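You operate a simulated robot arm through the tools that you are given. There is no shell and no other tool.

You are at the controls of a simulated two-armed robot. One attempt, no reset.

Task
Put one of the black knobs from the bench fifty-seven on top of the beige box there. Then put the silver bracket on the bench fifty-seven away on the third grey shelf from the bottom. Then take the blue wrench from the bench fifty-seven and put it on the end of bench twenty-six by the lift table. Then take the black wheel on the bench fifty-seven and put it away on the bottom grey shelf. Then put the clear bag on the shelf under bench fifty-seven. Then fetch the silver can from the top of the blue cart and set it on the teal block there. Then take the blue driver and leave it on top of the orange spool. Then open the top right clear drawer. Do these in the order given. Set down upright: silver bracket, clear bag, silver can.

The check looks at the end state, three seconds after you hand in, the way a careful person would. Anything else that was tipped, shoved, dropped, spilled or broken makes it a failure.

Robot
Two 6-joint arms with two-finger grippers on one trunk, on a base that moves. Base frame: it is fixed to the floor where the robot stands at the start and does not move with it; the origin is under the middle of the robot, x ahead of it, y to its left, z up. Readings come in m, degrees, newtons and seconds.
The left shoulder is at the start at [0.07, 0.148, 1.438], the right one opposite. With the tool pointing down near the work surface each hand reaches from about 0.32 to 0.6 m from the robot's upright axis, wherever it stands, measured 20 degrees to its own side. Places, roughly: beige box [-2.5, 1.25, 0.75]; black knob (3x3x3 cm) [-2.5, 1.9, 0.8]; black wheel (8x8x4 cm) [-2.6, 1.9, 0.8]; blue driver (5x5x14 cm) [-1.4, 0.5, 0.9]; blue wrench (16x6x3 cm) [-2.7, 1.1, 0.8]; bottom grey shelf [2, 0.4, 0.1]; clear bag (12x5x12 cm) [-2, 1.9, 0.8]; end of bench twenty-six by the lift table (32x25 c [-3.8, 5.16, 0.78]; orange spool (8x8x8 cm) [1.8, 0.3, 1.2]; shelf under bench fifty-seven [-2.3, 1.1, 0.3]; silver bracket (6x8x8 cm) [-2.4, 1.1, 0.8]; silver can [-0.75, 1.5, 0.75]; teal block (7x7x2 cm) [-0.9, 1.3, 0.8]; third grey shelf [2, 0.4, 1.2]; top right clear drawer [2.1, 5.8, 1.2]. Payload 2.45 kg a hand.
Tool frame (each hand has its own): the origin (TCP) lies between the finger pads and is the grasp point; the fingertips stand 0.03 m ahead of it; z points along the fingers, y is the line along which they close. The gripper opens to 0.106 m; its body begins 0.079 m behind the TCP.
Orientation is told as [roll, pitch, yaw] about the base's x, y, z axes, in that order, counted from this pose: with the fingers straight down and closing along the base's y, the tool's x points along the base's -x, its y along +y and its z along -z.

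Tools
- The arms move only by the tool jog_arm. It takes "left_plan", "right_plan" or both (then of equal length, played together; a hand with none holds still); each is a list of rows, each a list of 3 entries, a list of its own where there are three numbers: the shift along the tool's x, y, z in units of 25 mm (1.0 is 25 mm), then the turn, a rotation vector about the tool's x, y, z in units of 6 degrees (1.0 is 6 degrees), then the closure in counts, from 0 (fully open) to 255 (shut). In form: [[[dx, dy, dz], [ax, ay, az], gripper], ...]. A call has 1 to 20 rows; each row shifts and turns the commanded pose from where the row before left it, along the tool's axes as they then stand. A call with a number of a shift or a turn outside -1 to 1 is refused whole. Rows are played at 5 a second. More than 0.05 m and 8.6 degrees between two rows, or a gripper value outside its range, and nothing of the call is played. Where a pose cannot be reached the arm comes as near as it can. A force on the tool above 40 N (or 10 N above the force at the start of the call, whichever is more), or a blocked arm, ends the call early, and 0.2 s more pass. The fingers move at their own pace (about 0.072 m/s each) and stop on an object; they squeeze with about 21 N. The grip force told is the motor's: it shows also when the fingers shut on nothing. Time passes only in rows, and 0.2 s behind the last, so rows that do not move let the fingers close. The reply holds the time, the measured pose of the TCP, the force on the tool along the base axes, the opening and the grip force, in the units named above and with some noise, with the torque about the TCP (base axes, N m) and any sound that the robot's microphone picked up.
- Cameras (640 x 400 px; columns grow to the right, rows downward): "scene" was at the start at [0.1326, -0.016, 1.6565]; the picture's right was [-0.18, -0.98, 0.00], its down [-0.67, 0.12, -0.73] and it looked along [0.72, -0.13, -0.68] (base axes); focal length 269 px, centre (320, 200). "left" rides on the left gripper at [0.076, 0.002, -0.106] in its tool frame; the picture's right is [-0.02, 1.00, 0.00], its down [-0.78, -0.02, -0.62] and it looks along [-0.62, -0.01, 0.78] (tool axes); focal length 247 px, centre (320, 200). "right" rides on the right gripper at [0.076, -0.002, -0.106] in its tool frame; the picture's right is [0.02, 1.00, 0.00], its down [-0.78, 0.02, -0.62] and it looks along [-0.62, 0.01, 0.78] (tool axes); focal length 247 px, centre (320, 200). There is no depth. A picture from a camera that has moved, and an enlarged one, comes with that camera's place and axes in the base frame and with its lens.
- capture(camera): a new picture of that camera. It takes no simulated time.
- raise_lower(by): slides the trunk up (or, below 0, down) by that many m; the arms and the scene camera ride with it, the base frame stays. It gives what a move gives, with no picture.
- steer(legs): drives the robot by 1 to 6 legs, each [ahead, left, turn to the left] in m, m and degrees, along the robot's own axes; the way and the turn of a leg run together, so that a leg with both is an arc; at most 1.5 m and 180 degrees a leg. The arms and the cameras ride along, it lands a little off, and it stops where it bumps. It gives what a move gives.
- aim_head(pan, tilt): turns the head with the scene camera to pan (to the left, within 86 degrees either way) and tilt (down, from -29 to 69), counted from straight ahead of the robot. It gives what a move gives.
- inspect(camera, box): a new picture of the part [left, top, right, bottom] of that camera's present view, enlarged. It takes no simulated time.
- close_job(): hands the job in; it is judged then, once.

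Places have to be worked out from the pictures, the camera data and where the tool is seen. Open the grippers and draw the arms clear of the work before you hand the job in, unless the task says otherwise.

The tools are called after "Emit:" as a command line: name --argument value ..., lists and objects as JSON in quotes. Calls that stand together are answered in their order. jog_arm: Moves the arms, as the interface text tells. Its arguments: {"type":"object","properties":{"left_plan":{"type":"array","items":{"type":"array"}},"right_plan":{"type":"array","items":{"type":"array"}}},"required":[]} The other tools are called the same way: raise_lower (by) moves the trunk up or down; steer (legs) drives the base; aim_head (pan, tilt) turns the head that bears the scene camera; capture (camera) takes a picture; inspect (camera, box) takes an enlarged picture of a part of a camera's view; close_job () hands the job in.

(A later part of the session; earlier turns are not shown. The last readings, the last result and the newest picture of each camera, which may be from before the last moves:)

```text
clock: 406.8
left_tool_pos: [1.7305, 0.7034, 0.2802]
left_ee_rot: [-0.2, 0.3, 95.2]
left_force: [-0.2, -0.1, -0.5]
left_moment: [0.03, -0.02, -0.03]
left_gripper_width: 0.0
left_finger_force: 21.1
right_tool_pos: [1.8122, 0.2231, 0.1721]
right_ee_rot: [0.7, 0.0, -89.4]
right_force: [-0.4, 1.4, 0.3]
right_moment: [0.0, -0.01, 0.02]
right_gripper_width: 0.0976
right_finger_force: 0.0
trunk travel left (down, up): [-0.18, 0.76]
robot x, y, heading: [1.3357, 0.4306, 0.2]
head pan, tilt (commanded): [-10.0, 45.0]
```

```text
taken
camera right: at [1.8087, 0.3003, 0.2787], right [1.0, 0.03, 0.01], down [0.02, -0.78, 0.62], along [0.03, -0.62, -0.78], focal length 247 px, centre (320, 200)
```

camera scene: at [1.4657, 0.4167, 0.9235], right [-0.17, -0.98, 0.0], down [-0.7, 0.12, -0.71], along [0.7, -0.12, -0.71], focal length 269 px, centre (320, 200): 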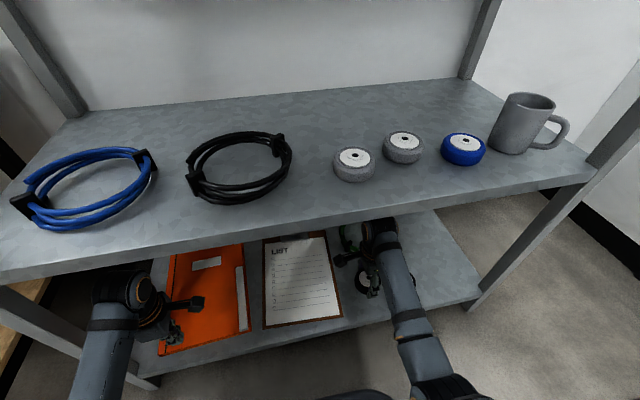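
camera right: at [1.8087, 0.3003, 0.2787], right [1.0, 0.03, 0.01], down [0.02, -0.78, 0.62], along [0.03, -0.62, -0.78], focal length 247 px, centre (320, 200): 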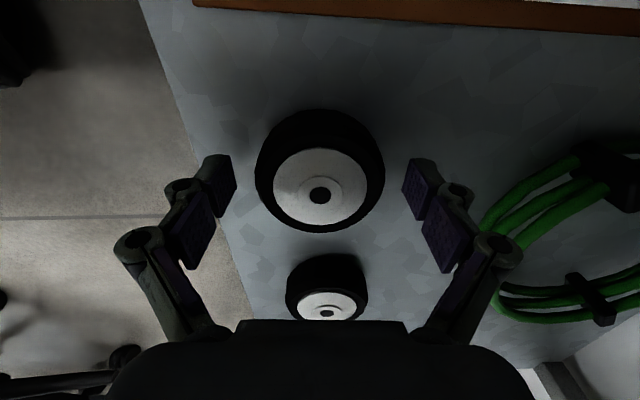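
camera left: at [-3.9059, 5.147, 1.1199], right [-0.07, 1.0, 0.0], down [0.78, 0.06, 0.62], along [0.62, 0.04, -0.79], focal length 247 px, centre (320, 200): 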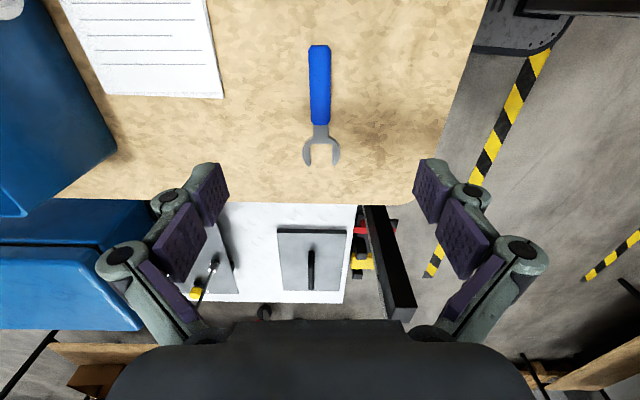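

Released. I raise the hand 6.5 cm (wrist stays under the upper lip), then back out.

Emit:
jog_arm --right_plan '[[[0, 0, -0.5], [0, 0, 0], 20], [[0, 0, -0.8], [0, 0, 0], 20], [[0, 0, -0.8], [0, 0, 0], 20], [[0, 0, -0.5], [0, 0, 0], 20]]'

Emit:
steer --legs '[[-0.4, 0, 0]]'

Emit:
capture --camera "scene"

```text
clock: 407.8
left_tool_pos: [1.73, 0.7033, 0.2804]
left_ee_rot: [-0.2, 0.2, 95.1]
left_force: [-0.1, 0.7, -0.1]
left_moment: [-0.01, 0.03, -0.02]
left_gripper_width: 0.0
left_finger_force: 21.2
right_tool_pos: [1.8107, 0.2235, 0.2377]
right_ee_rot: [0.6, 0.0, -89.4]
right_force: [-0.6, 0.7, 0.7]
right_moment: [-0.02, 0.01, -0.02]
right_gripper_width: 0.0979
right_finger_force: 0.1
trunk travel left (down, up): [-0.18, 0.76]
robot x, y, heading: [1.3342, 0.4357, -0.4]
head pan, tilt (commanded): [-10.0, 45.0]
```

```text
clock: 410.3
left_tool_pos: [1.3276, 0.7028, 0.2803]
left_ee_rot: [-0.2, 0.3, 95.3]
left_force: [0.3, 0.0, -0.2]
left_moment: [0.0, 0.01, 0.02]
left_gripper_width: 0.0001
left_finger_force: 21.0
right_tool_pos: [1.4102, 0.2255, 0.2369]
right_ee_rot: [0.5, 0.0, -89.2]
right_force: [0.4, 0.8, 0.2]
right_moment: [0.0, 0.01, 0.01]
right_gripper_width: 0.0979
right_finger_force: 0.1
trunk travel left (down, up): [-0.18, 0.76]
robot x, y, heading: [0.9367, 0.4302, 0.3]
head pan, tilt (commanded): [-10.0, 45.0]
```

```text
taken
camera scene: at [1.0642, 0.417, 0.9235], right [-0.17, -0.99, 0.0], down [-0.7, 0.12, -0.71], along [0.7, -0.12, -0.71], focal length 269 px, centre (320, 200)
```

scene: 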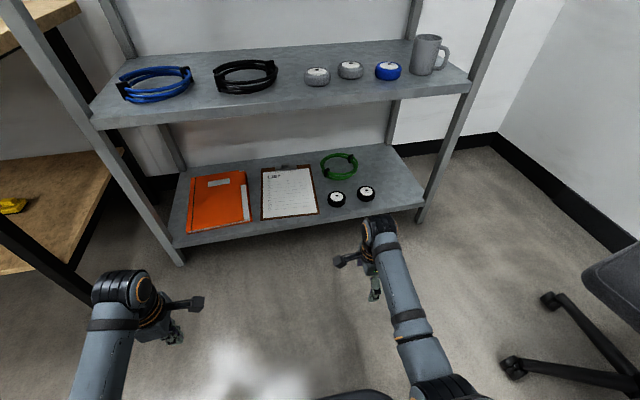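

The wheel lies on the bottom shelf beside the other: task 4 done. I raise the trunk again and drive north around the blue cart toward the north side of bench 57 for the clear bag.

Emit:
raise_lower --by 0.4

Emit:
raise_lower --by 0.36

Emit:
steer --legs '[[-0.64, -0.1, 0], [0, 0, 180]]'

Emit:
aim_head --pan -45 --tilt 30

Emit:
capture --camera "scene"

```text
clock: 414.1
left_tool_pos: [1.328, 0.7054, 0.6816]
left_ee_rot: [-0.2, 0.1, 95.4]
left_force: [-0.6, 0.1, 0.8]
left_moment: [-0.01, -0.01, 0.03]
left_gripper_width: 0.0001
left_finger_force: 20.6
right_tool_pos: [1.4104, 0.2257, 0.6381]
right_ee_rot: [0.6, 0.0, -89.2]
right_force: [-0.3, 0.6, 0.6]
right_moment: [0.0, -0.03, -0.01]
right_gripper_width: 0.0978
right_finger_force: 0.1
trunk travel left (down, up): [-0.58, 0.36]
robot x, y, heading: [0.9311, 0.4337, 0.2]
head pan, tilt (commanded): [-10.0, 45.0]
```

```text
clock: 417.6
left_tool_pos: [1.3274, 0.7046, 1.0409]
left_ee_rot: [-0.2, 0.1, 95.4]
left_force: [-0.6, -0.1, -0.3]
left_moment: [0.01, 0.01, 0.01]
left_gripper_width: 0.0
left_finger_force: 21.1
right_tool_pos: [1.4108, 0.2262, 0.9966]
right_ee_rot: [0.6, 0.0, -89.2]
right_force: [-0.1, -0.7, 0.1]
right_moment: [0.01, 0.02, 0.01]
right_gripper_width: 0.0978
right_finger_force: 0.1
trunk travel left (down, up): [-0.94, 0.0]
robot x, y, heading: [0.9329, 0.4307, 0.6]
head pan, tilt (commanded): [-10.0, 45.0]
```

```text
clock: 428.6
left_tool_pos: [-0.1016, 0.0517, 1.0395]
left_ee_rot: [-0.2, 0.1, -83.8]
left_force: [-0.1, 0.4, 0.5]
left_moment: [0.0, 0.04, -0.01]
left_gripper_width: 0.0
left_finger_force: 21.0
right_tool_pos: [-0.1915, 0.5282, 0.9975]
right_ee_rot: [0.5, 0.1, 91.7]
right_force: [0.4, -0.3, -1.0]
right_moment: [-0.02, 0.01, 0.05]
right_gripper_width: 0.0977
right_finger_force: 0.1
trunk travel left (down, up): [-0.94, 0.0]
robot x, y, heading: [0.2914, 0.3295, -179.0]
head pan, tilt (commanded): [-10.0, 45.0]
```

```text
clock: 429.6
left_tool_pos: [-0.1029, 0.0517, 1.0409]
left_ee_rot: [-0.2, 0.2, -83.8]
left_force: [-0.2, -0.3, 1.4]
left_moment: [0.02, -0.04, 0.0]
left_gripper_width: 0.0
left_finger_force: 20.9
right_tool_pos: [-0.1908, 0.5284, 0.9975]
right_ee_rot: [0.6, -0.1, 91.6]
right_force: [-0.5, 0.1, -0.1]
right_moment: [0.0, 0.01, 0.0]
right_gripper_width: 0.098
right_finger_force: 0.1
trunk travel left (down, up): [-0.94, 0.0]
robot x, y, heading: [0.2893, 0.33, -179.0]
head pan, tilt (commanded): [-45.0, 30.0]
```

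```text
taken
camera scene: at [0.1747, 0.3897, 1.7061], right [0.69, 0.72, 0.0], down [0.36, -0.35, -0.87], along [-0.62, 0.6, -0.5], focal length 269 px, centre (320, 200)
```

scene: 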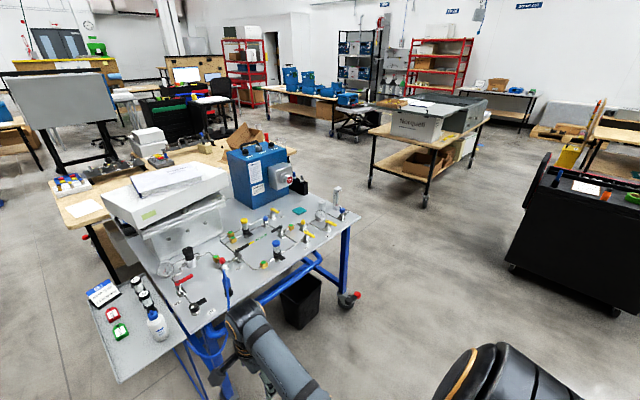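

The tool cart's near corner is at [0.09, 2.83] and the passage north of the blue cart is open. I strafe north, then head west along y≈2.5.

Emit:
steer --legs '[[0, -1.5, -1], [0.3, -0.33, 0], [0.85, -0.35, 0], [0.3, 0, 0]]'

Emit:
aim_head --pan 30 --tilt 40

Emit:
capture --camera "scene"

```text
clock: 445.4
left_tool_pos: [-1.5844, 2.2065, 1.0418]
left_ee_rot: [-0.2, 0.4, -83.5]
left_force: [-0.3, 0.1, 0.4]
left_moment: [0.0, 0.01, 0.0]
left_gripper_width: 0.0
left_finger_force: 21.0
right_tool_pos: [-1.677, 2.6843, 0.9984]
right_ee_rot: [0.7, 0.1, 91.9]
right_force: [-0.3, 0.2, -0.3]
right_moment: [0.01, 0.02, 0.0]
right_gripper_width: 0.0978
right_finger_force: 0.1
trunk travel left (down, up): [-0.94, 0.0]
robot x, y, heading: [-1.1957, 2.4874, -178.9]
head pan, tilt (commanded): [-45.0, 30.0]
```

```text
clock: 446.9
left_tool_pos: [-1.5879, 2.2059, 1.0399]
left_ee_rot: [-0.1, 0.2, -83.5]
left_force: [-0.3, 0.5, 0.0]
left_moment: [0.01, 0.02, 0.01]
left_gripper_width: 0.0
left_finger_force: 20.8
right_tool_pos: [-1.6795, 2.6837, 0.9952]
right_ee_rot: [0.6, 0.0, 91.9]
right_force: [0.2, -0.1, 0.9]
right_moment: [0.0, 0.02, -0.01]
right_gripper_width: 0.0977
right_finger_force: 0.1
trunk travel left (down, up): [-0.94, 0.0]
robot x, y, heading: [-1.1978, 2.4864, -178.3]
head pan, tilt (commanded): [30.0, 40.0]
```

```text
taken
camera scene: at [-1.3198, 2.4398, 1.6907], right [-0.52, 0.85, 0.0], down [0.55, 0.33, -0.77], along [-0.65, -0.4, -0.64], focal length 269 px, centre (320, 200)
```

scene: 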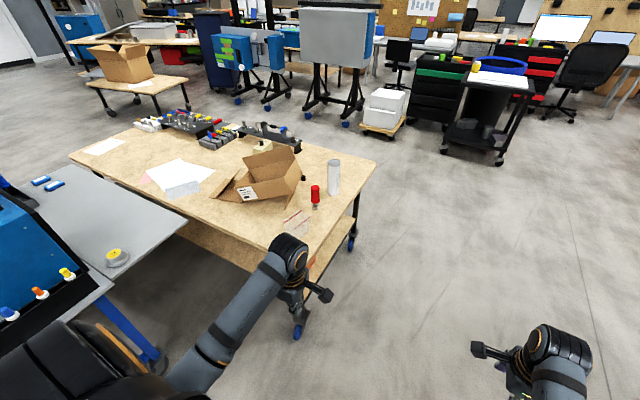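

The bag stands at the bench's NE corner behind the cardboard box. I go on west, then turn to face south in front of it.

Emit:
steer --legs '[[0.9, -0.17, 0], [0, 0, 88.5]]'

Emit:
aim_head --pan 10 --tilt 50

Emit:
capture --camera "scene"

Emit:
inspect --camera "scene" --box '[220, 100, 420, 225]'

```text
clock: 455.5
left_tool_pos: [-1.8249, 2.2445, 1.0408]
left_ee_rot: [-0.1, 0.2, 6.0]
left_force: [-0.6, -0.2, -0.5]
left_moment: [0.0, 0.02, 0.02]
left_gripper_width: 0.0001
left_finger_force: 20.7
right_tool_pos: [-2.3035, 2.157, 0.9973]
right_ee_rot: [0.6, 0.1, -178.6]
right_force: [-0.1, -0.5, -0.1]
right_moment: [0.04, -0.01, 0.01]
right_gripper_width: 0.0978
right_finger_force: 0.1
trunk travel left (down, up): [-0.94, 0.0]
robot x, y, heading: [-2.1018, 2.6328, -89.2]
head pan, tilt (commanded): [30.0, 40.0]
```

```text
clock: 456.4
left_tool_pos: [-1.8241, 2.2444, 1.041]
left_ee_rot: [-0.2, 0.2, 6.0]
left_force: [-0.7, -1.1, 0.2]
left_moment: [-0.03, -0.01, 0.02]
left_gripper_width: 0.0
left_finger_force: 20.4
right_tool_pos: [-2.3033, 2.1557, 0.998]
right_ee_rot: [0.5, 0.0, -178.5]
right_force: [0.8, 0.4, -0.2]
right_moment: [-0.01, -0.01, -0.02]
right_gripper_width: 0.0976
right_finger_force: 0.1
trunk travel left (down, up): [-0.94, 0.0]
robot x, y, heading: [-2.1043, 2.6364, -89.0]
head pan, tilt (commanded): [10.0, 50.0]
```

```text
taken
camera scene: at [-2.0857, 2.5086, 1.6766], right [-0.98, -0.19, 0.0], down [-0.14, 0.75, -0.64], along [0.12, -0.63, -0.77], focal length 269 px, centre (320, 200)
```

scene: 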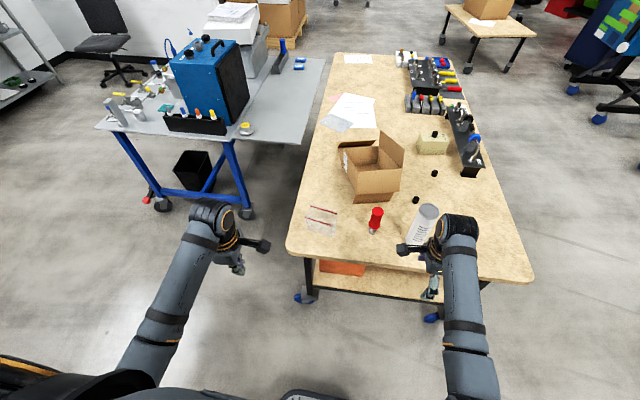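

```text
3.20 times, centred on (320, 162) of scene
camera zoom: at [-2.0857, 2.5086, 1.6766], right [-0.98, -0.19, 0.0], down [-0.14, 0.75, -0.64], along [0.12, -0.63, -0.77], focal length 861 px, centre (320, 320)
```

zoom: 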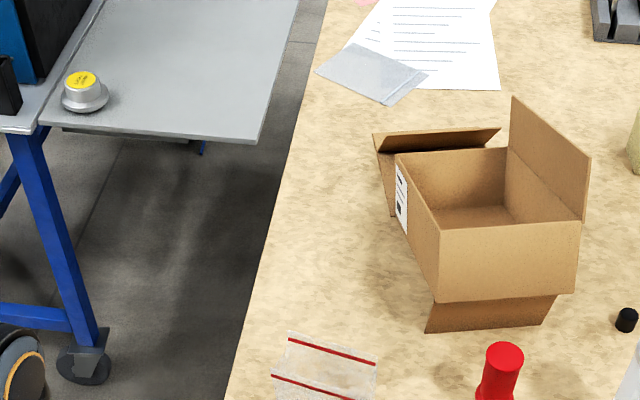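

I enlarge the bag itself, and look at it from the left hand's camera too.

Emit:
inspect --camera "scene" --box '[280, 190, 360, 240]'

Emit:
capture --camera "left"

```text
8.00 times, centred on (320, 215) of scene
camera zoom: at [-2.0857, 2.5086, 1.6766], right [-0.98, -0.19, 0.0], down [-0.14, 0.75, -0.64], along [0.12, -0.63, -0.77], focal length 2153 px, centre (320, 80)
```

zoom: 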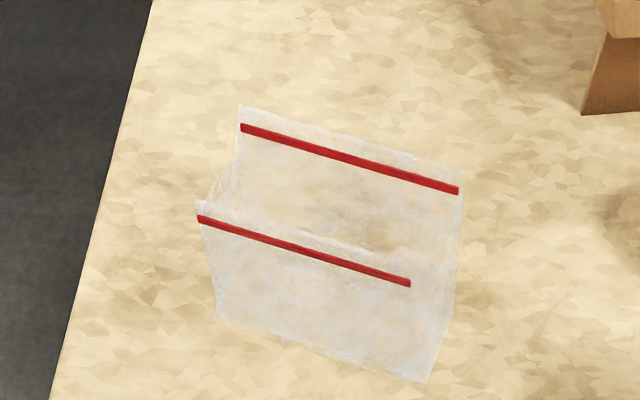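

```text
taken
camera left: at [-1.8996, 2.2375, 1.1484], right [-0.08, 1.0, 0.0], down [0.78, 0.07, 0.62], along [0.62, 0.05, -0.79], focal length 247 px, centre (320, 200)
```

left: 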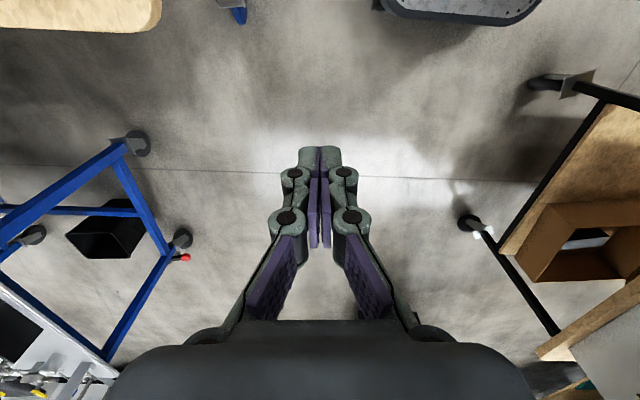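

The bag is an open pouch, walls about 11 cm long and 5.6 cm apart, centred near [-1.976, 1.923], yawed about -9.4°, top z≈0.88. I tuck the right hand away from the white cylinder, turn the left tool to the bag's angle, and drive closer.

Emit:
jog_arm --left_plan '[[[0, 0, 0], [0, 0, 0.52], 0], [[0, 0, 0], [0, 0, 0.52], 0], [[0, 0, 0], [0, 0, 0.52], 0], [[0, 0, 0], [0, 0, 0.52], 0], [[0, 0, 0], [0, 0, 0.52], 0]]' --right_plan '[[[-0.4, -0.8, 0], [0, 0, 0], 120], [[-0.4, -0.8, 0], [0, 0, 0], 200], [[-0.4, -0.8, 0], [0, 0, 0], 255], [[-0.4, -0.8, 0], [0, 0, 0], 255], [[-0.4, -0.8, 0], [0, 0, 0], 255]]'

Emit:
steer --legs '[[0.2, -0.03, 0]]'

Emit:
capture --camera "left"

Emit:
capture --camera "scene"

```text
clock: 457.6
left_tool_pos: [-1.8257, 2.2453, 1.0412]
left_ee_rot: [-0.3, 0.1, -9.6]
left_force: [-0.1, 0.1, 0.2]
left_moment: [0.01, 0.03, 0.0]
left_gripper_width: 0.1059
left_finger_force: 0.0
right_tool_pos: [-2.3555, 2.2557, 0.9964]
right_ee_rot: [0.6, 0.1, -178.6]
right_force: [-0.9, 0.7, 0.1]
right_moment: [-0.02, 0.0, 0.0]
right_gripper_width: 0.0
right_finger_force: 20.8
trunk travel left (down, up): [-0.94, 0.0]
robot x, y, heading: [-2.1007, 2.6341, -89.3]
head pan, tilt (commanded): [10.0, 50.0]
```

```text
clock: 459.2
left_tool_pos: [-1.8503, 2.0467, 1.0418]
left_ee_rot: [-0.5, 0.3, -9.4]
left_force: [-0.5, 0.8, 0.1]
left_moment: [-0.04, 0.0, 0.03]
left_gripper_width: 0.106
left_finger_force: 0.1
right_tool_pos: [-2.3806, 2.0547, 0.9967]
right_ee_rot: [0.6, 0.1, -178.4]
right_force: [0.1, 0.4, 0.1]
right_moment: [-0.03, -0.02, -0.02]
right_gripper_width: 0.0
right_finger_force: 20.6
trunk travel left (down, up): [-0.94, 0.0]
robot x, y, heading: [-2.13, 2.4375, -89.1]
head pan, tilt (commanded): [10.0, 50.0]
```

```text
taken
camera left: at [-1.9241, 2.0602, 1.1491], right [0.19, 0.98, -0.01], down [0.77, -0.14, 0.62], along [0.61, -0.12, -0.79], focal length 247 px, centre (320, 200)
```

left: 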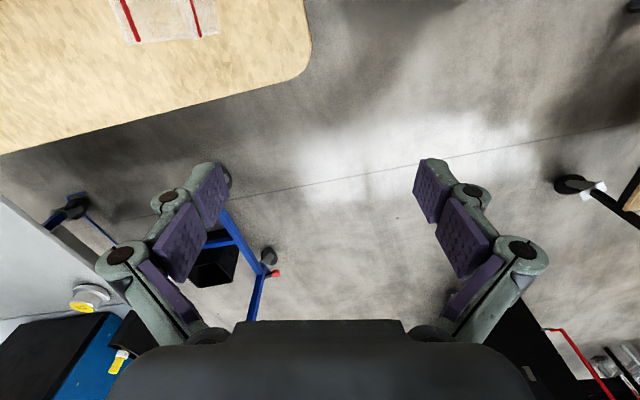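

```text
taken
camera scene: at [-2.1118, 2.3115, 1.6769], right [-0.98, -0.19, 0.0], down [-0.15, 0.75, -0.64], along [0.12, -0.63, -0.76], focal length 269 px, centre (320, 200)
```

scene: 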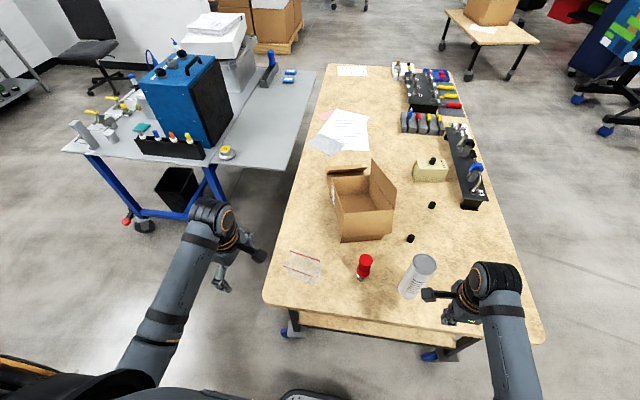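

The right hand clears the cylinder. I bring the left hand above the bag.

Emit:
jog_arm --left_plan '[[[0.69, -0.95, 0], [0, 0, 0], 0], [[0.69, -0.95, 0], [0, 0, 0], 0], [[0.69, -0.95, 0], [0, 0, 0], 0], [[0.69, -0.95, 0], [0, 0, 0], 0], [[0.69, -0.95, 0], [0, 0, 0], 0], [[0.69, -0.95, 0], [0, 0, 0], 0], [[0, 0, 0], [0, 0, 0], 0]]'

Emit:
capture --camera "left"

Emit:
inspect --camera "left" --box '[200, 0, 440, 150]'

```text
clock: 460.8
left_tool_pos: [-1.9761, 1.9213, 1.0406]
left_ee_rot: [-0.2, 0.1, -9.4]
left_force: [-0.4, 0.8, 0.8]
left_moment: [-0.01, -0.01, -0.04]
left_gripper_width: 0.1059
left_finger_force: 0.0
right_tool_pos: [-2.3812, 2.0532, 0.9964]
right_ee_rot: [0.5, 0.0, -178.4]
right_force: [-0.4, 0.6, -0.2]
right_moment: [0.01, 0.0, 0.01]
right_gripper_width: 0.0
right_finger_force: 21.0
trunk travel left (down, up): [-0.94, 0.0]
robot x, y, heading: [-2.1281, 2.4346, -89.2]
head pan, tilt (commanded): [10.0, 50.0]
```

```text
taken
camera left: at [-2.0496, 1.9342, 1.1482], right [0.19, 0.98, 0.0], down [0.77, -0.14, 0.62], along [0.61, -0.12, -0.79], focal length 247 px, centre (320, 200)
```

left: 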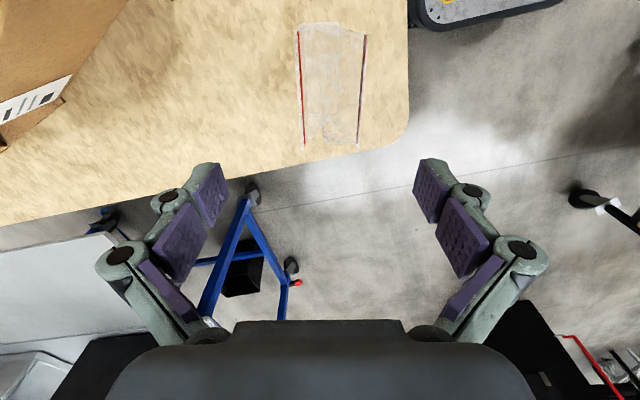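

```text
2.67 times, centred on (320, 75) of left
camera zoom: at [-2.0496, 1.9342, 1.1482], right [0.19, 0.98, 0.0], down [0.77, -0.14, 0.62], along [0.61, -0.12, -0.79], focal length 659 px, centre (320, 533)
```

zoom: 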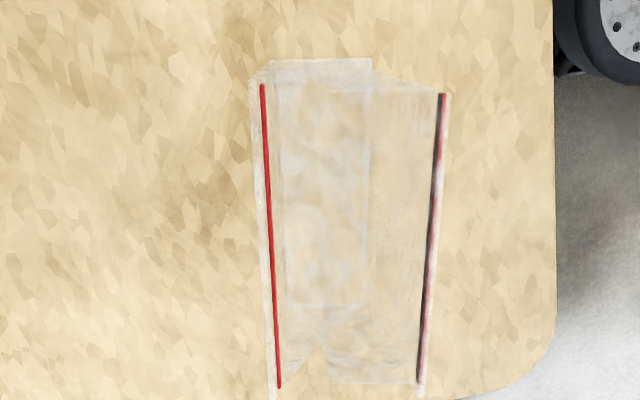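

The bag's centre computes to [-1.98, 1.931]. I correct by 1 cm and descend to TCP z≈0.848, straddling both walls.

Emit:
jog_arm --left_plan '[[[0.22, 0.37, 0], [0, 0, 0], 0], [[0, 0, 0.95], [0, 0, 0], 0], [[0, 0, 0.95], [0, 0, 0], 0], [[0, 0, 0.95], [0, 0, 0], 0], [[0, 0, 0.95], [0, 0, 0], 0], [[0, 0, 0.95], [0, 0, 0], 0], [[0, 0, 0.95], [0, 0, 0], 0], [[0, 0, 0.95], [0, 0, 0], 0], [[0, 0, 0.95], [0, 0, 0], 0], [[0, 0, 0], [0, 0, 0], 0]]'

Emit:
capture --camera "left"

Emit:
inspect --camera "scene" --box '[200, 190, 360, 290]'

```text
clock: 463.0
left_tool_pos: [-1.98, 1.9299, 0.851]
left_ee_rot: [-0.3, 0.3, -9.4]
left_force: [-0.4, 0.9, -0.3]
left_moment: [-0.02, -0.02, 0.04]
left_gripper_width: 0.1057
left_finger_force: 0.0
right_tool_pos: [-2.3823, 2.0518, 0.9958]
right_ee_rot: [0.7, 0.0, -178.4]
right_force: [0.4, 0.5, 0.1]
right_moment: [0.03, 0.01, 0.02]
right_gripper_width: 0.0004
right_finger_force: 21.1
trunk travel left (down, up): [-0.94, 0.0]
robot x, y, heading: [-2.1307, 2.4352, -89.1]
head pan, tilt (commanded): [10.0, 50.0]
```

```text
taken
camera left: at [-2.0543, 1.9432, 0.9587], right [0.19, 0.98, 0.0], down [0.77, -0.14, 0.62], along [0.61, -0.12, -0.79], focal length 247 px, centre (320, 200)
```

left: 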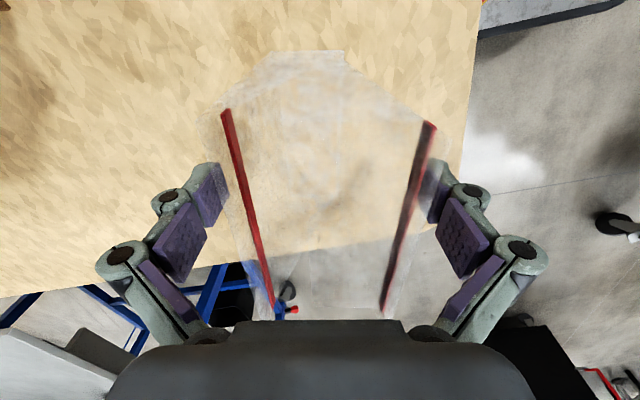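

```text
4.00 times, centred on (280, 240) of scene
camera zoom: at [-2.1127, 2.3074, 1.6766], right [-0.98, -0.19, 0.0], down [-0.15, 0.75, -0.64], along [0.12, -0.63, -0.77], focal length 1076 px, centre (480, 40)
```

zoom: 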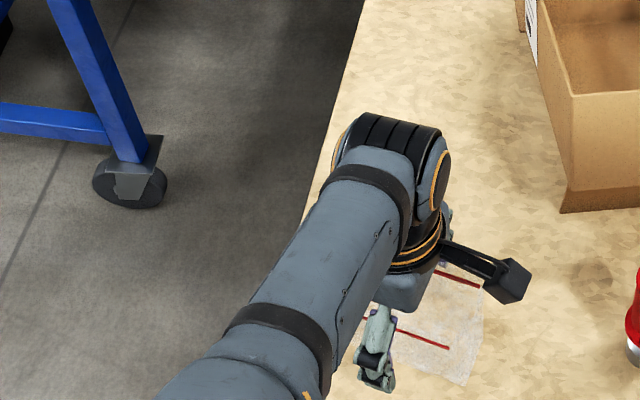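

The pads straddle both walls with a few mm to spare. I close in steps and watch the width.

Emit:
jog_arm --left_plan '[[[0, 0, 0], [0, 0, 0], 60], [[0, 0, 0], [0, 0, 0], 90], [[0, 0, 0], [0, 0, 0], 105], [[0, 0, 0], [0, 0, 0], 115], [[0, 0, 0], [0, 0, 0], 120], [[0, 0, 0], [0, 0, 0], 120]]'

Emit:
capture --camera "left"

```text
clock: 464.4
left_tool_pos: [-1.9806, 1.9299, 0.8509]
left_ee_rot: [-0.2, 0.2, -9.4]
left_force: [0.7, -0.2, -1.0]
left_moment: [0.03, -0.02, 0.0]
left_gripper_width: 0.0559
left_finger_force: 0.0
right_tool_pos: [-2.3821, 2.0532, 0.9967]
right_ee_rot: [0.5, 0.0, -178.4]
right_force: [0.5, -0.3, 0.5]
right_moment: [-0.02, 0.01, 0.0]
right_gripper_width: 0.0
right_finger_force: 21.2
trunk travel left (down, up): [-0.94, 0.0]
robot x, y, heading: [-2.1306, 2.4313, -88.9]
head pan, tilt (commanded): [10.0, 50.0]
```

```text
taken
camera left: at [-2.0541, 1.9432, 0.9588], right [0.19, 0.98, 0.0], down [0.77, -0.14, 0.62], along [0.61, -0.12, -0.79], focal length 247 px, centre (320, 200)
```

left: 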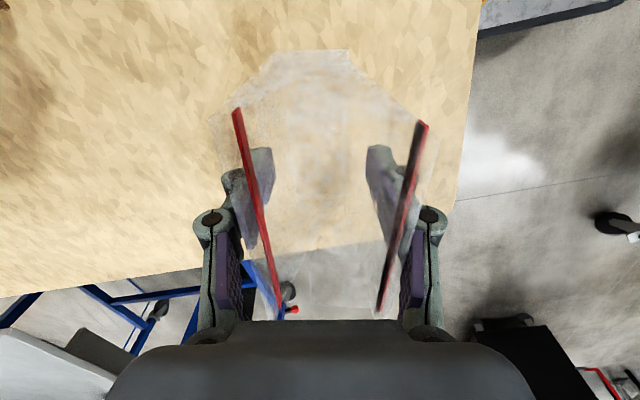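

No resistance yet at 5.6 cm; the bag walls are soft and follow the fingers. I keep closing to pinch the walls together.

Emit:
jog_arm --left_plan '[[[0, 0, 0], [0, 0, 0], 140], [[0, 0, 0], [0, 0, 0], 160], [[0, 0, 0], [0, 0, 0], 180], [[0, 0, 0], [0, 0, 0], 180]]'

Emit:
capture --camera "left"

Emit:
inspect --camera "scene" --box '[260, 200, 340, 250]'

```text
clock: 465.4
left_tool_pos: [-1.9802, 1.9301, 0.8517]
left_ee_rot: [-0.2, 0.2, -9.4]
left_force: [-0.3, 0.7, 0.5]
left_moment: [0.06, 0.0, 0.03]
left_gripper_width: 0.032
left_finger_force: 0.0
right_tool_pos: [-2.3815, 2.0533, 0.9947]
right_ee_rot: [0.7, 0.0, -178.4]
right_force: [0.4, 0.8, -0.2]
right_moment: [0.01, 0.0, -0.03]
right_gripper_width: 0.0003
right_finger_force: 20.4
trunk travel left (down, up): [-0.94, 0.0]
robot x, y, heading: [-2.129, 2.4336, -89.2]
head pan, tilt (commanded): [10.0, 50.0]
```

```text
taken
camera left: at [-2.0541, 1.9432, 0.9588], right [0.19, 0.98, 0.0], down [0.77, -0.14, 0.62], along [0.61, -0.12, -0.79], focal length 247 px, centre (320, 200)
```

left: 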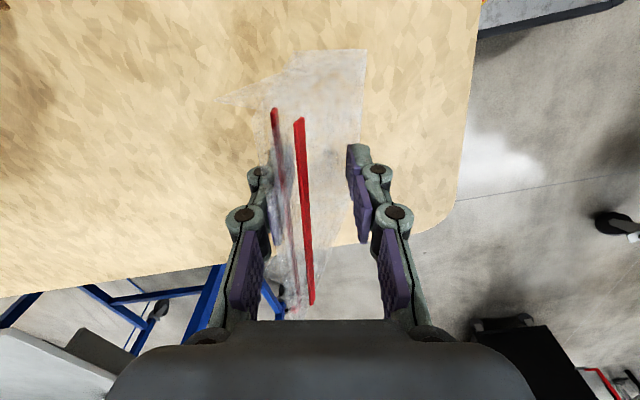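

```text
8.00 times, centred on (300, 225) of scene
camera zoom: at [-2.1125, 2.3073, 1.6766], right [-0.98, -0.19, 0.0], down [-0.15, 0.75, -0.64], along [0.12, -0.63, -0.77], focal length 2153 px, centre (480, 0)
```

zoom: 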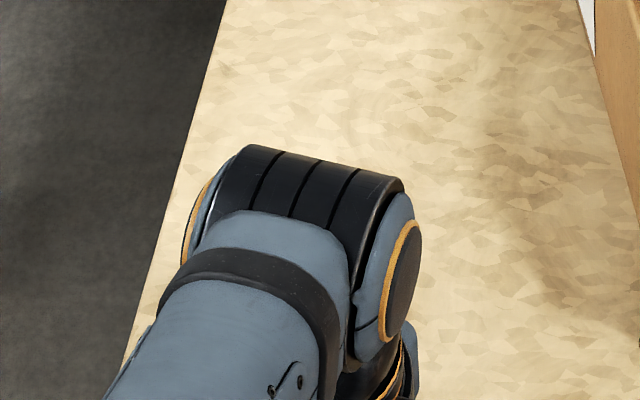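

The two walls are coming together, soft but springy. I close fully to pinch them.

Emit:
jog_arm --left_plan '[[[0, 0, 0], [0, 0, 0], 200], [[0, 0, 0], [0, 0, 0], 220], [[0, 0, 0], [0, 0, 0], 240], [[0, 0, 0], [0, 0, 0], 255], [[0, 0, 0], [0, 0, 0], 255], [[0, 0, 0], [0, 0, 0], 255]]'

Emit:
capture --camera "left"

```text
clock: 466.8
left_tool_pos: [-1.9807, 1.9296, 0.8516]
left_ee_rot: [-0.2, 0.2, -9.4]
left_force: [-0.5, -0.5, 2.1]
left_moment: [0.05, 0.0, 0.06]
left_gripper_width: 0.0304
left_finger_force: 20.9
right_tool_pos: [-2.3835, 2.0526, 0.9955]
right_ee_rot: [0.7, -0.1, -178.4]
right_force: [-0.1, -0.2, 0.5]
right_moment: [-0.04, -0.03, 0.01]
right_gripper_width: 0.0
right_finger_force: 20.6
trunk travel left (down, up): [-0.94, 0.0]
robot x, y, heading: [-2.1277, 2.4385, -89.2]
head pan, tilt (commanded): [10.0, 50.0]
```

```text
taken
camera left: at [-2.0542, 1.9432, 0.9589], right [0.19, 0.98, 0.0], down [0.77, -0.14, 0.62], along [0.61, -0.12, -0.79], focal length 247 px, centre (320, 200)
```

left: 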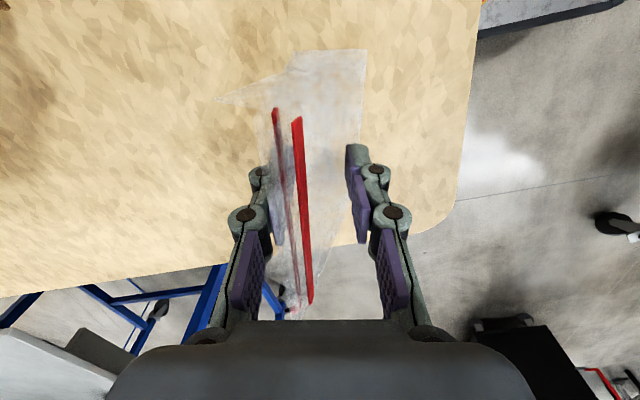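

The grip now holds at 3 cm with 21 N. I lift a little and check whether the bag comes along.

Emit:
jog_arm --left_plan '[[[0, 0, -0.2], [0, 0, 0], 255], [[0, 0, -0.4], [0, 0, 0], 255], [[0, 0, -0.5], [0, 0, 0], 255], [[0, 0, -0.5], [0, 0, 0], 255], [[0, 0, -0.5], [0, 0, 0], 255], [[0, 0, 0], [0, 0, 0], 255]]'

Emit:
capture --camera "left"

Emit:
capture --camera "scene"

```text
clock: 468.2
left_tool_pos: [-1.9814, 1.9302, 0.9028]
left_ee_rot: [-0.2, 0.2, -9.3]
left_force: [0.2, 0.3, -0.1]
left_moment: [0.0, 0.0, -0.01]
left_gripper_width: 0.0306
left_finger_force: 20.7
right_tool_pos: [-2.3822, 2.0514, 0.9963]
right_ee_rot: [0.6, 0.0, -178.4]
right_force: [-0.6, -0.8, 0.0]
right_moment: [0.01, -0.01, 0.04]
right_gripper_width: 0.0002
right_finger_force: 20.1
trunk travel left (down, up): [-0.94, 0.0]
robot x, y, heading: [-2.1259, 2.4311, -89.3]
head pan, tilt (commanded): [10.0, 50.0]
```

```text
taken
camera left: at [-2.0546, 1.9433, 1.0107], right [0.19, 0.98, 0.0], down [0.77, -0.14, 0.62], along [0.61, -0.12, -0.79], focal length 247 px, centre (320, 200)
```

left: 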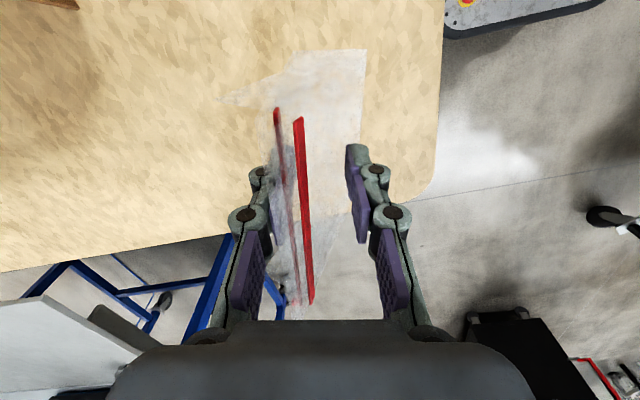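

```text
taken
camera scene: at [-2.1124, 2.307, 1.6766], right [-0.98, -0.19, 0.0], down [-0.15, 0.75, -0.64], along [0.12, -0.63, -0.77], focal length 269 px, centre (320, 200)
```

scene: 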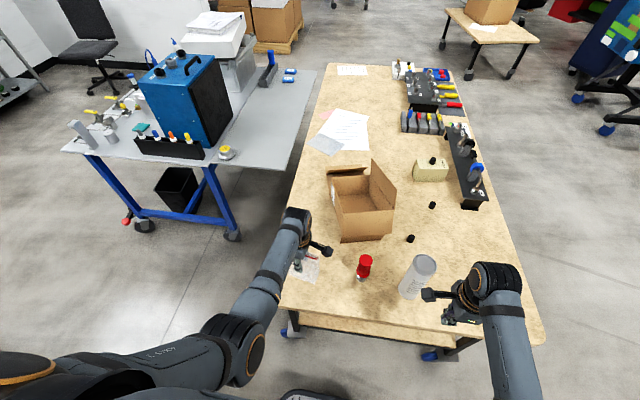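

The bag came up with the hand, its shape unchanged in the grip. I raise it, back away north, and go round to the west side with it.

Emit:
jog_arm --left_plan '[[[0, 0, -0.7], [0, 0, 0], 255], [[0, 0, -0.7], [0, 0, 0], 255], [[0, 0, -0.7], [0, 0, 0], 255], [[0, 0, -0.7], [0, 0, 0], 255], [[0, 0, -0.7], [0, 0, 0], 255], [[0, 0, -0.7], [0, 0, 0], 255]]'

Emit:
steer --legs '[[-0.25, 0, 0], [0, -1.4, 0], [0, 0, 89]]'

Emit:
capture --camera "left"

Emit:
aim_head --pan 0 --tilt 45

Emit:
capture --camera "scene"

```text
clock: 469.6
left_tool_pos: [-1.9732, 1.931, 1.0062]
left_ee_rot: [0.2, -0.3, -9.3]
left_force: [0.5, -0.3, 0.0]
left_moment: [0.01, 0.0, 0.01]
left_gripper_width: 0.0304
left_finger_force: 21.0
right_tool_pos: [-2.3806, 2.0522, 0.9969]
right_ee_rot: [0.6, 0.0, -178.4]
right_force: [0.1, -0.5, 0.3]
right_moment: [0.01, 0.01, 0.03]
right_gripper_width: 0.0004
right_finger_force: 20.6
trunk travel left (down, up): [-0.94, 0.0]
robot x, y, heading: [-2.1299, 2.4354, -89.6]
head pan, tilt (commanded): [10.0, 50.0]
```

```text
clock: 481.7
left_tool_pos: [-3.0202, 2.8084, 1.0081]
left_ee_rot: [-0.2, -0.4, 79.3]
left_force: [0.1, 0.5, -0.2]
left_moment: [0.0, -0.01, -0.02]
left_gripper_width: 0.0301
left_finger_force: 21.5
right_tool_pos: [-3.153, 2.4028, 0.9968]
right_ee_rot: [0.6, 0.0, -89.9]
right_force: [0.0, 0.4, 0.1]
right_moment: [0.0, 0.03, 0.01]
right_gripper_width: 0.0001
right_finger_force: 21.1
trunk travel left (down, up): [-0.94, 0.0]
robot x, y, heading: [-3.5323, 2.6632, -0.4]
head pan, tilt (commanded): [10.0, 50.0]
```

```text
taken
camera left: at [-3.0348, 2.7319, 1.1147], right [-0.98, 0.21, 0.0], down [0.16, 0.76, 0.63], along [0.13, 0.61, -0.78], focal length 247 px, centre (320, 200)
```

left: 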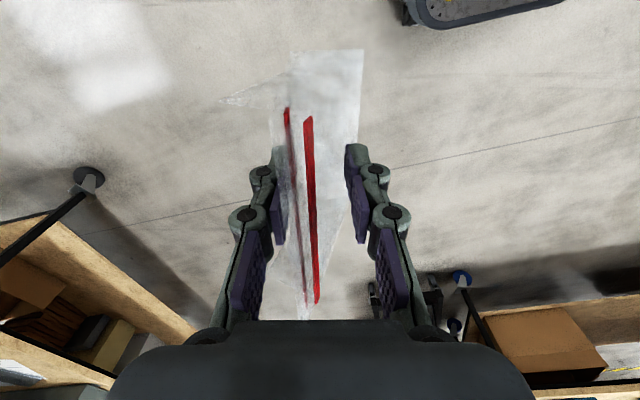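

```text
clock: 482.4
left_tool_pos: [-3.0186, 2.8092, 1.0084]
left_ee_rot: [0.0, -0.4, 79.3]
left_force: [-0.1, -0.4, -0.8]
left_moment: [0.01, -0.02, 0.0]
left_gripper_width: 0.0298
left_finger_force: 20.8
right_tool_pos: [-3.1533, 2.4028, 0.9962]
right_ee_rot: [0.6, 0.0, -89.9]
right_force: [0.0, 0.0, 0.6]
right_moment: [0.01, -0.01, -0.01]
right_gripper_width: 0.0002
right_finger_force: 20.6
trunk travel left (down, up): [-0.94, 0.0]
robot x, y, heading: [-3.5276, 2.6664, -0.6]
head pan, tilt (commanded): [0.0, 45.0]
```

```text
taken
camera scene: at [-3.3958, 2.6638, 1.6835], right [-0.01, -1.0, 0.0], down [-0.71, 0.01, -0.71], along [0.71, -0.01, -0.71], focal length 269 px, centre (320, 200)
```

scene: 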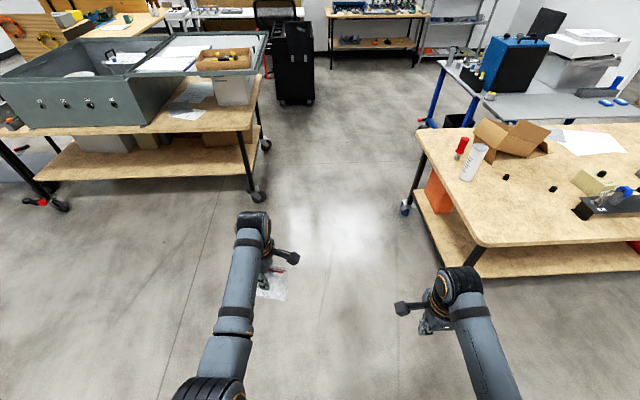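

I zoom on the bag in the hand, then strafe south along the bench to see the shelf beneath.

Emit:
inspect --camera "scene" --box '[220, 230, 340, 310]'

Emit:
steer --legs '[[0, -1.35, 0.5]]'

Emit:
raise_lower --by -0.4

Emit:
aim_head --pan 0 --tilt 40

Emit:
capture --camera "scene"

```text
5.00 times, centred on (280, 270) of scene
camera zoom: at [-3.3958, 2.6638, 1.6835], right [-0.01, -1.0, 0.0], down [-0.71, 0.01, -0.71], along [0.71, -0.01, -0.71], focal length 1346 px, centre (520, -150)
```

zoom: 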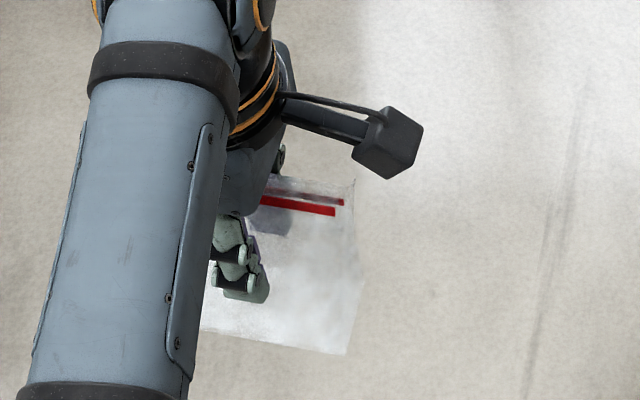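

```text
clock: 489.2
left_tool_pos: [-3.026, 1.4706, 1.0081]
left_ee_rot: [-0.1, -0.5, 80.0]
left_force: [0.4, 1.2, -0.4]
left_moment: [0.02, 0.04, -0.02]
left_gripper_width: 0.0296
left_finger_force: 21.5
right_tool_pos: [-3.1548, 1.0627, 0.9968]
right_ee_rot: [0.6, 0.0, -89.2]
right_force: [-0.2, 0.1, -0.5]
right_moment: [0.01, 0.02, -0.03]
right_gripper_width: 0.0
right_finger_force: 21.2
trunk travel left (down, up): [-0.94, 0.0]
robot x, y, heading: [-3.5348, 1.3222, 0.1]
head pan, tilt (commanded): [0.0, 45.0]
```

```text
clock: 493.0
left_tool_pos: [-3.0259, 1.4694, 0.6075]
left_ee_rot: [-0.1, -0.3, 80.1]
left_force: [0.7, 0.0, 0.0]
left_moment: [-0.02, 0.01, -0.02]
left_gripper_width: 0.0294
left_finger_force: 20.7
right_tool_pos: [-3.1552, 1.0627, 0.5955]
right_ee_rot: [0.7, -0.1, -89.2]
right_force: [0.1, 0.4, -0.3]
right_moment: [0.02, 0.03, 0.02]
right_gripper_width: 0.0001
right_finger_force: 21.4
trunk travel left (down, up): [-0.54, 0.4]
robot x, y, heading: [-3.532, 1.3207, 0.2]
head pan, tilt (commanded): [0.0, 45.0]
```

```text
clock: 493.7
left_tool_pos: [-3.027, 1.4687, 0.608]
left_ee_rot: [-0.1, -0.3, 80.1]
left_force: [0.2, -0.1, -0.2]
left_moment: [-0.02, 0.01, 0.01]
left_gripper_width: 0.0292
left_finger_force: 20.4
right_tool_pos: [-3.1546, 1.0636, 0.5959]
right_ee_rot: [0.5, 0.1, -89.2]
right_force: [0.3, 0.1, 0.0]
right_moment: [0.04, 0.03, -0.03]
right_gripper_width: 0.0
right_finger_force: 21.5
trunk travel left (down, up): [-0.54, 0.4]
robot x, y, heading: [-3.5332, 1.3226, 0.1]
head pan, tilt (commanded): [0.0, 40.0]
```

```text
taken
camera scene: at [-3.3969, 1.3197, 1.2907], right [0.0, -1.0, 0.0], down [-0.64, 0.0, -0.77], along [0.77, 0.0, -0.64], focal length 269 px, centre (320, 200)
```

scene: 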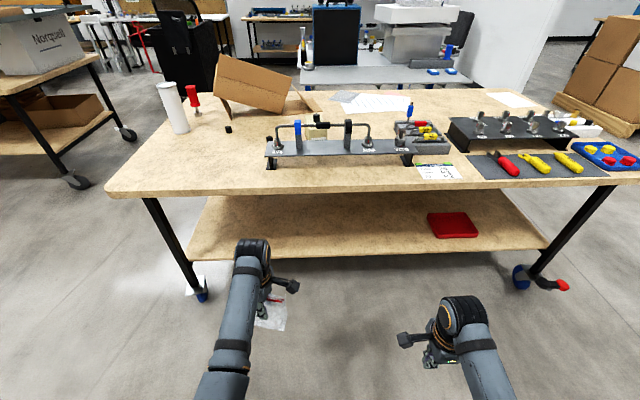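

The shelf under the bench has its front edge at x≈-2.57, surface z≈0.236, with only a red tray at the right. I lower further so the bag's bottom is about 5 cm above the shelf, then drive in slowly.

Emit:
jog_arm --left_plan '[[[0, 0, -0.8], [0, 0, 0], 255], [[0, 0, -0.8], [0, 0, 0], 255]]'

Emit:
raise_lower --by -0.28

Emit:
steer --legs '[[0.28, 0, 0]]'

Emit:
capture --camera "scene"

Emit:
capture --camera "left"

```text
clock: 494.3
left_tool_pos: [-3.0276, 1.476, 0.6467]
left_ee_rot: [0.2, -1.1, 80.3]
left_force: [0.8, -0.1, -1.8]
left_moment: [0.02, -0.01, 0.0]
left_gripper_width: 0.0295
left_finger_force: 20.8
right_tool_pos: [-3.1548, 1.063, 0.5962]
right_ee_rot: [0.6, 0.0, -89.3]
right_force: [-1.1, 0.9, 0.1]
right_moment: [0.04, 0.02, 0.0]
right_gripper_width: 0.0
right_finger_force: 20.8
trunk travel left (down, up): [-0.54, 0.4]
robot x, y, heading: [-3.531, 1.3225, 0.2]
head pan, tilt (commanded): [0.0, 40.0]
```

```text
clock: 497.1
left_tool_pos: [-3.0262, 1.4772, 0.3676]
left_ee_rot: [-0.1, -1.0, 80.2]
left_force: [-0.1, -0.1, 0.4]
left_moment: [0.01, -0.01, 0.01]
left_gripper_width: 0.0292
left_finger_force: 20.9
right_tool_pos: [-3.1551, 1.0612, 0.316]
right_ee_rot: [0.5, 0.1, -89.2]
right_force: [0.1, -0.1, -0.9]
right_moment: [0.0, 0.01, -0.03]
right_gripper_width: 0.0
right_finger_force: 20.3
trunk travel left (down, up): [-0.26, 0.68]
robot x, y, heading: [-3.5314, 1.3229, -0.1]
head pan, tilt (commanded): [0.0, 40.0]
```

```text
clock: 499.1
left_tool_pos: [-2.7444, 1.4735, 0.3667]
left_ee_rot: [0.2, -1.1, 79.8]
left_force: [-0.3, 0.4, 0.5]
left_moment: [0.03, -0.01, 0.02]
left_gripper_width: 0.0292
left_finger_force: 21.4
right_tool_pos: [-2.8738, 1.0606, 0.3159]
right_ee_rot: [0.5, 0.0, -89.4]
right_force: [0.4, -0.1, -0.7]
right_moment: [-0.01, -0.01, 0.01]
right_gripper_width: 0.0
right_finger_force: 20.7
trunk travel left (down, up): [-0.26, 0.68]
robot x, y, heading: [-3.2557, 1.3196, 0.1]
head pan, tilt (commanded): [0.0, 40.0]
```

```text
taken
camera scene: at [-3.1155, 1.3192, 1.0107], right [0.0, -1.0, 0.0], down [-0.64, 0.0, -0.77], along [0.77, 0.0, -0.64], focal length 269 px, centre (320, 200)
```

scene: 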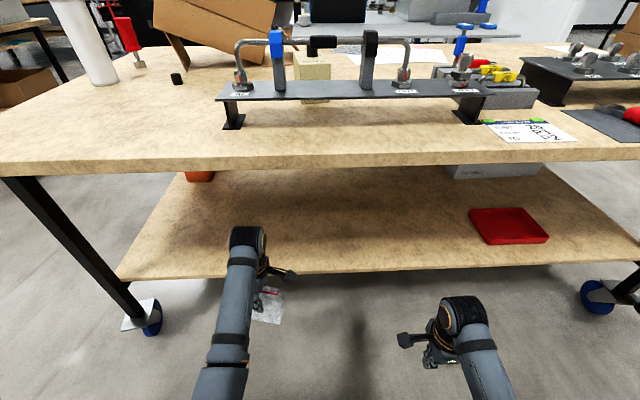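

```text
taken
camera left: at [-2.7583, 1.3963, 0.4726], right [-0.98, 0.2, 0.0], down [0.15, 0.76, 0.64], along [0.12, 0.62, -0.77], focal length 247 px, centre (320, 200)
```

left: 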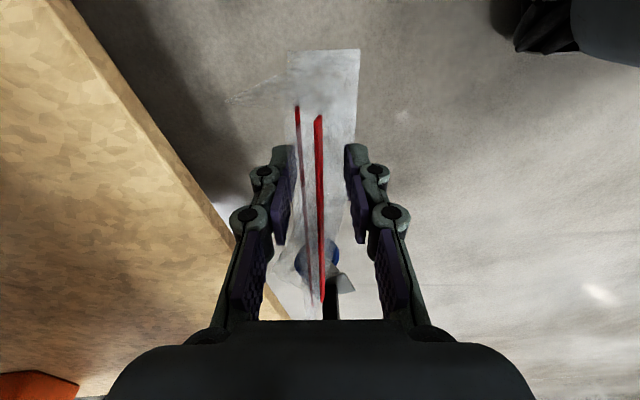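

I raise the trunk 4 cm for more margin, drive 12 cm further and compare pictures to pin down the shelf's height.

Emit:
raise_lower --by 0.04

Emit:
capture --camera "left"

Emit:
steer --legs '[[0.12, 0, 0]]'

Emit:
capture --camera "left"

Emit:
capture --camera "scene"

```text
clock: 499.9
left_tool_pos: [-2.7427, 1.4758, 0.4067]
left_ee_rot: [0.1, -1.2, 80.0]
left_force: [-0.6, 0.6, -0.7]
left_moment: [0.0, 0.0, 0.03]
left_gripper_width: 0.0294
left_finger_force: 21.2
right_tool_pos: [-2.8753, 1.061, 0.3564]
right_ee_rot: [0.5, 0.0, -89.5]
right_force: [0.2, -0.3, 0.1]
right_moment: [0.03, -0.02, 0.02]
right_gripper_width: 0.0001
right_finger_force: 20.8
trunk travel left (down, up): [-0.3, 0.64]
robot x, y, heading: [-3.2536, 1.3196, -0.3]
head pan, tilt (commanded): [0.0, 40.0]
```

```text
taken
camera left: at [-2.7581, 1.397, 0.5125], right [-0.98, 0.2, 0.0], down [0.15, 0.75, 0.64], along [0.12, 0.63, -0.77], focal length 247 px, centre (320, 200)
```

left: 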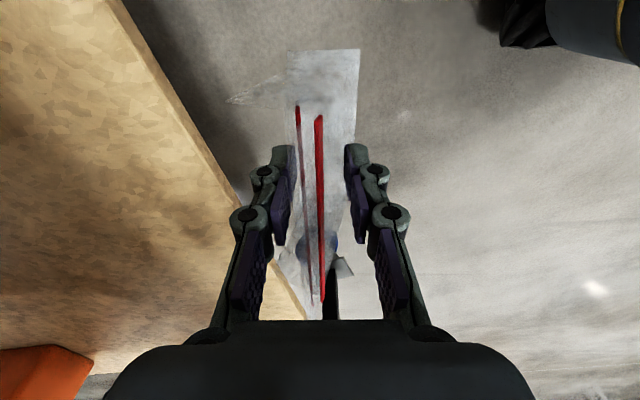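

```text
clock: 501.1
left_tool_pos: [-2.6253, 1.4751, 0.4067]
left_ee_rot: [0.1, -1.3, 80.0]
left_force: [-0.9, -1.0, -1.4]
left_moment: [0.02, 0.0, -0.04]
left_gripper_width: 0.0293
left_finger_force: 21.2
right_tool_pos: [-2.7545, 1.062, 0.3555]
right_ee_rot: [0.6, 0.1, -89.5]
right_force: [-0.3, 0.3, -0.8]
right_moment: [0.0, -0.02, -0.02]
right_gripper_width: 0.0
right_finger_force: 21.4
trunk travel left (down, up): [-0.3, 0.64]
robot x, y, heading: [-3.1342, 1.3187, -0.3]
head pan, tilt (commanded): [0.0, 40.0]
```

```text
taken
camera left: at [-2.6388, 1.3969, 0.5124], right [-0.98, 0.19, 0.0], down [0.15, 0.76, 0.64], along [0.12, 0.63, -0.77], focal length 247 px, centre (320, 200)
```

left: 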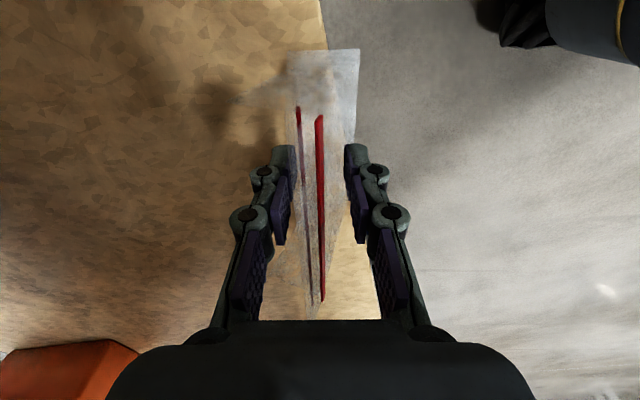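

```text
taken
camera scene: at [-2.9959, 1.319, 1.0506], right [0.0, -1.0, 0.0], down [-0.64, 0.0, -0.77], along [0.77, 0.0, -0.64], focal length 269 px, centre (320, 200)
```

scene: 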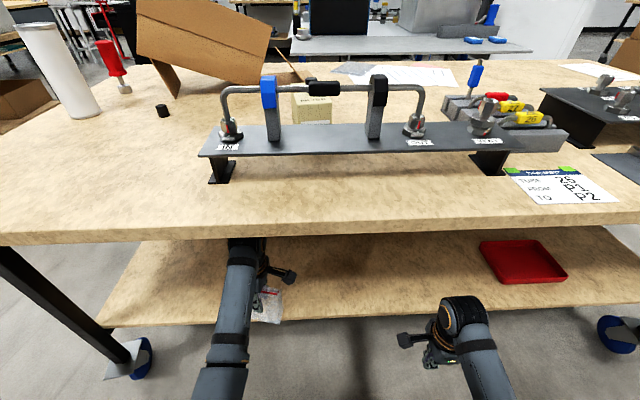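

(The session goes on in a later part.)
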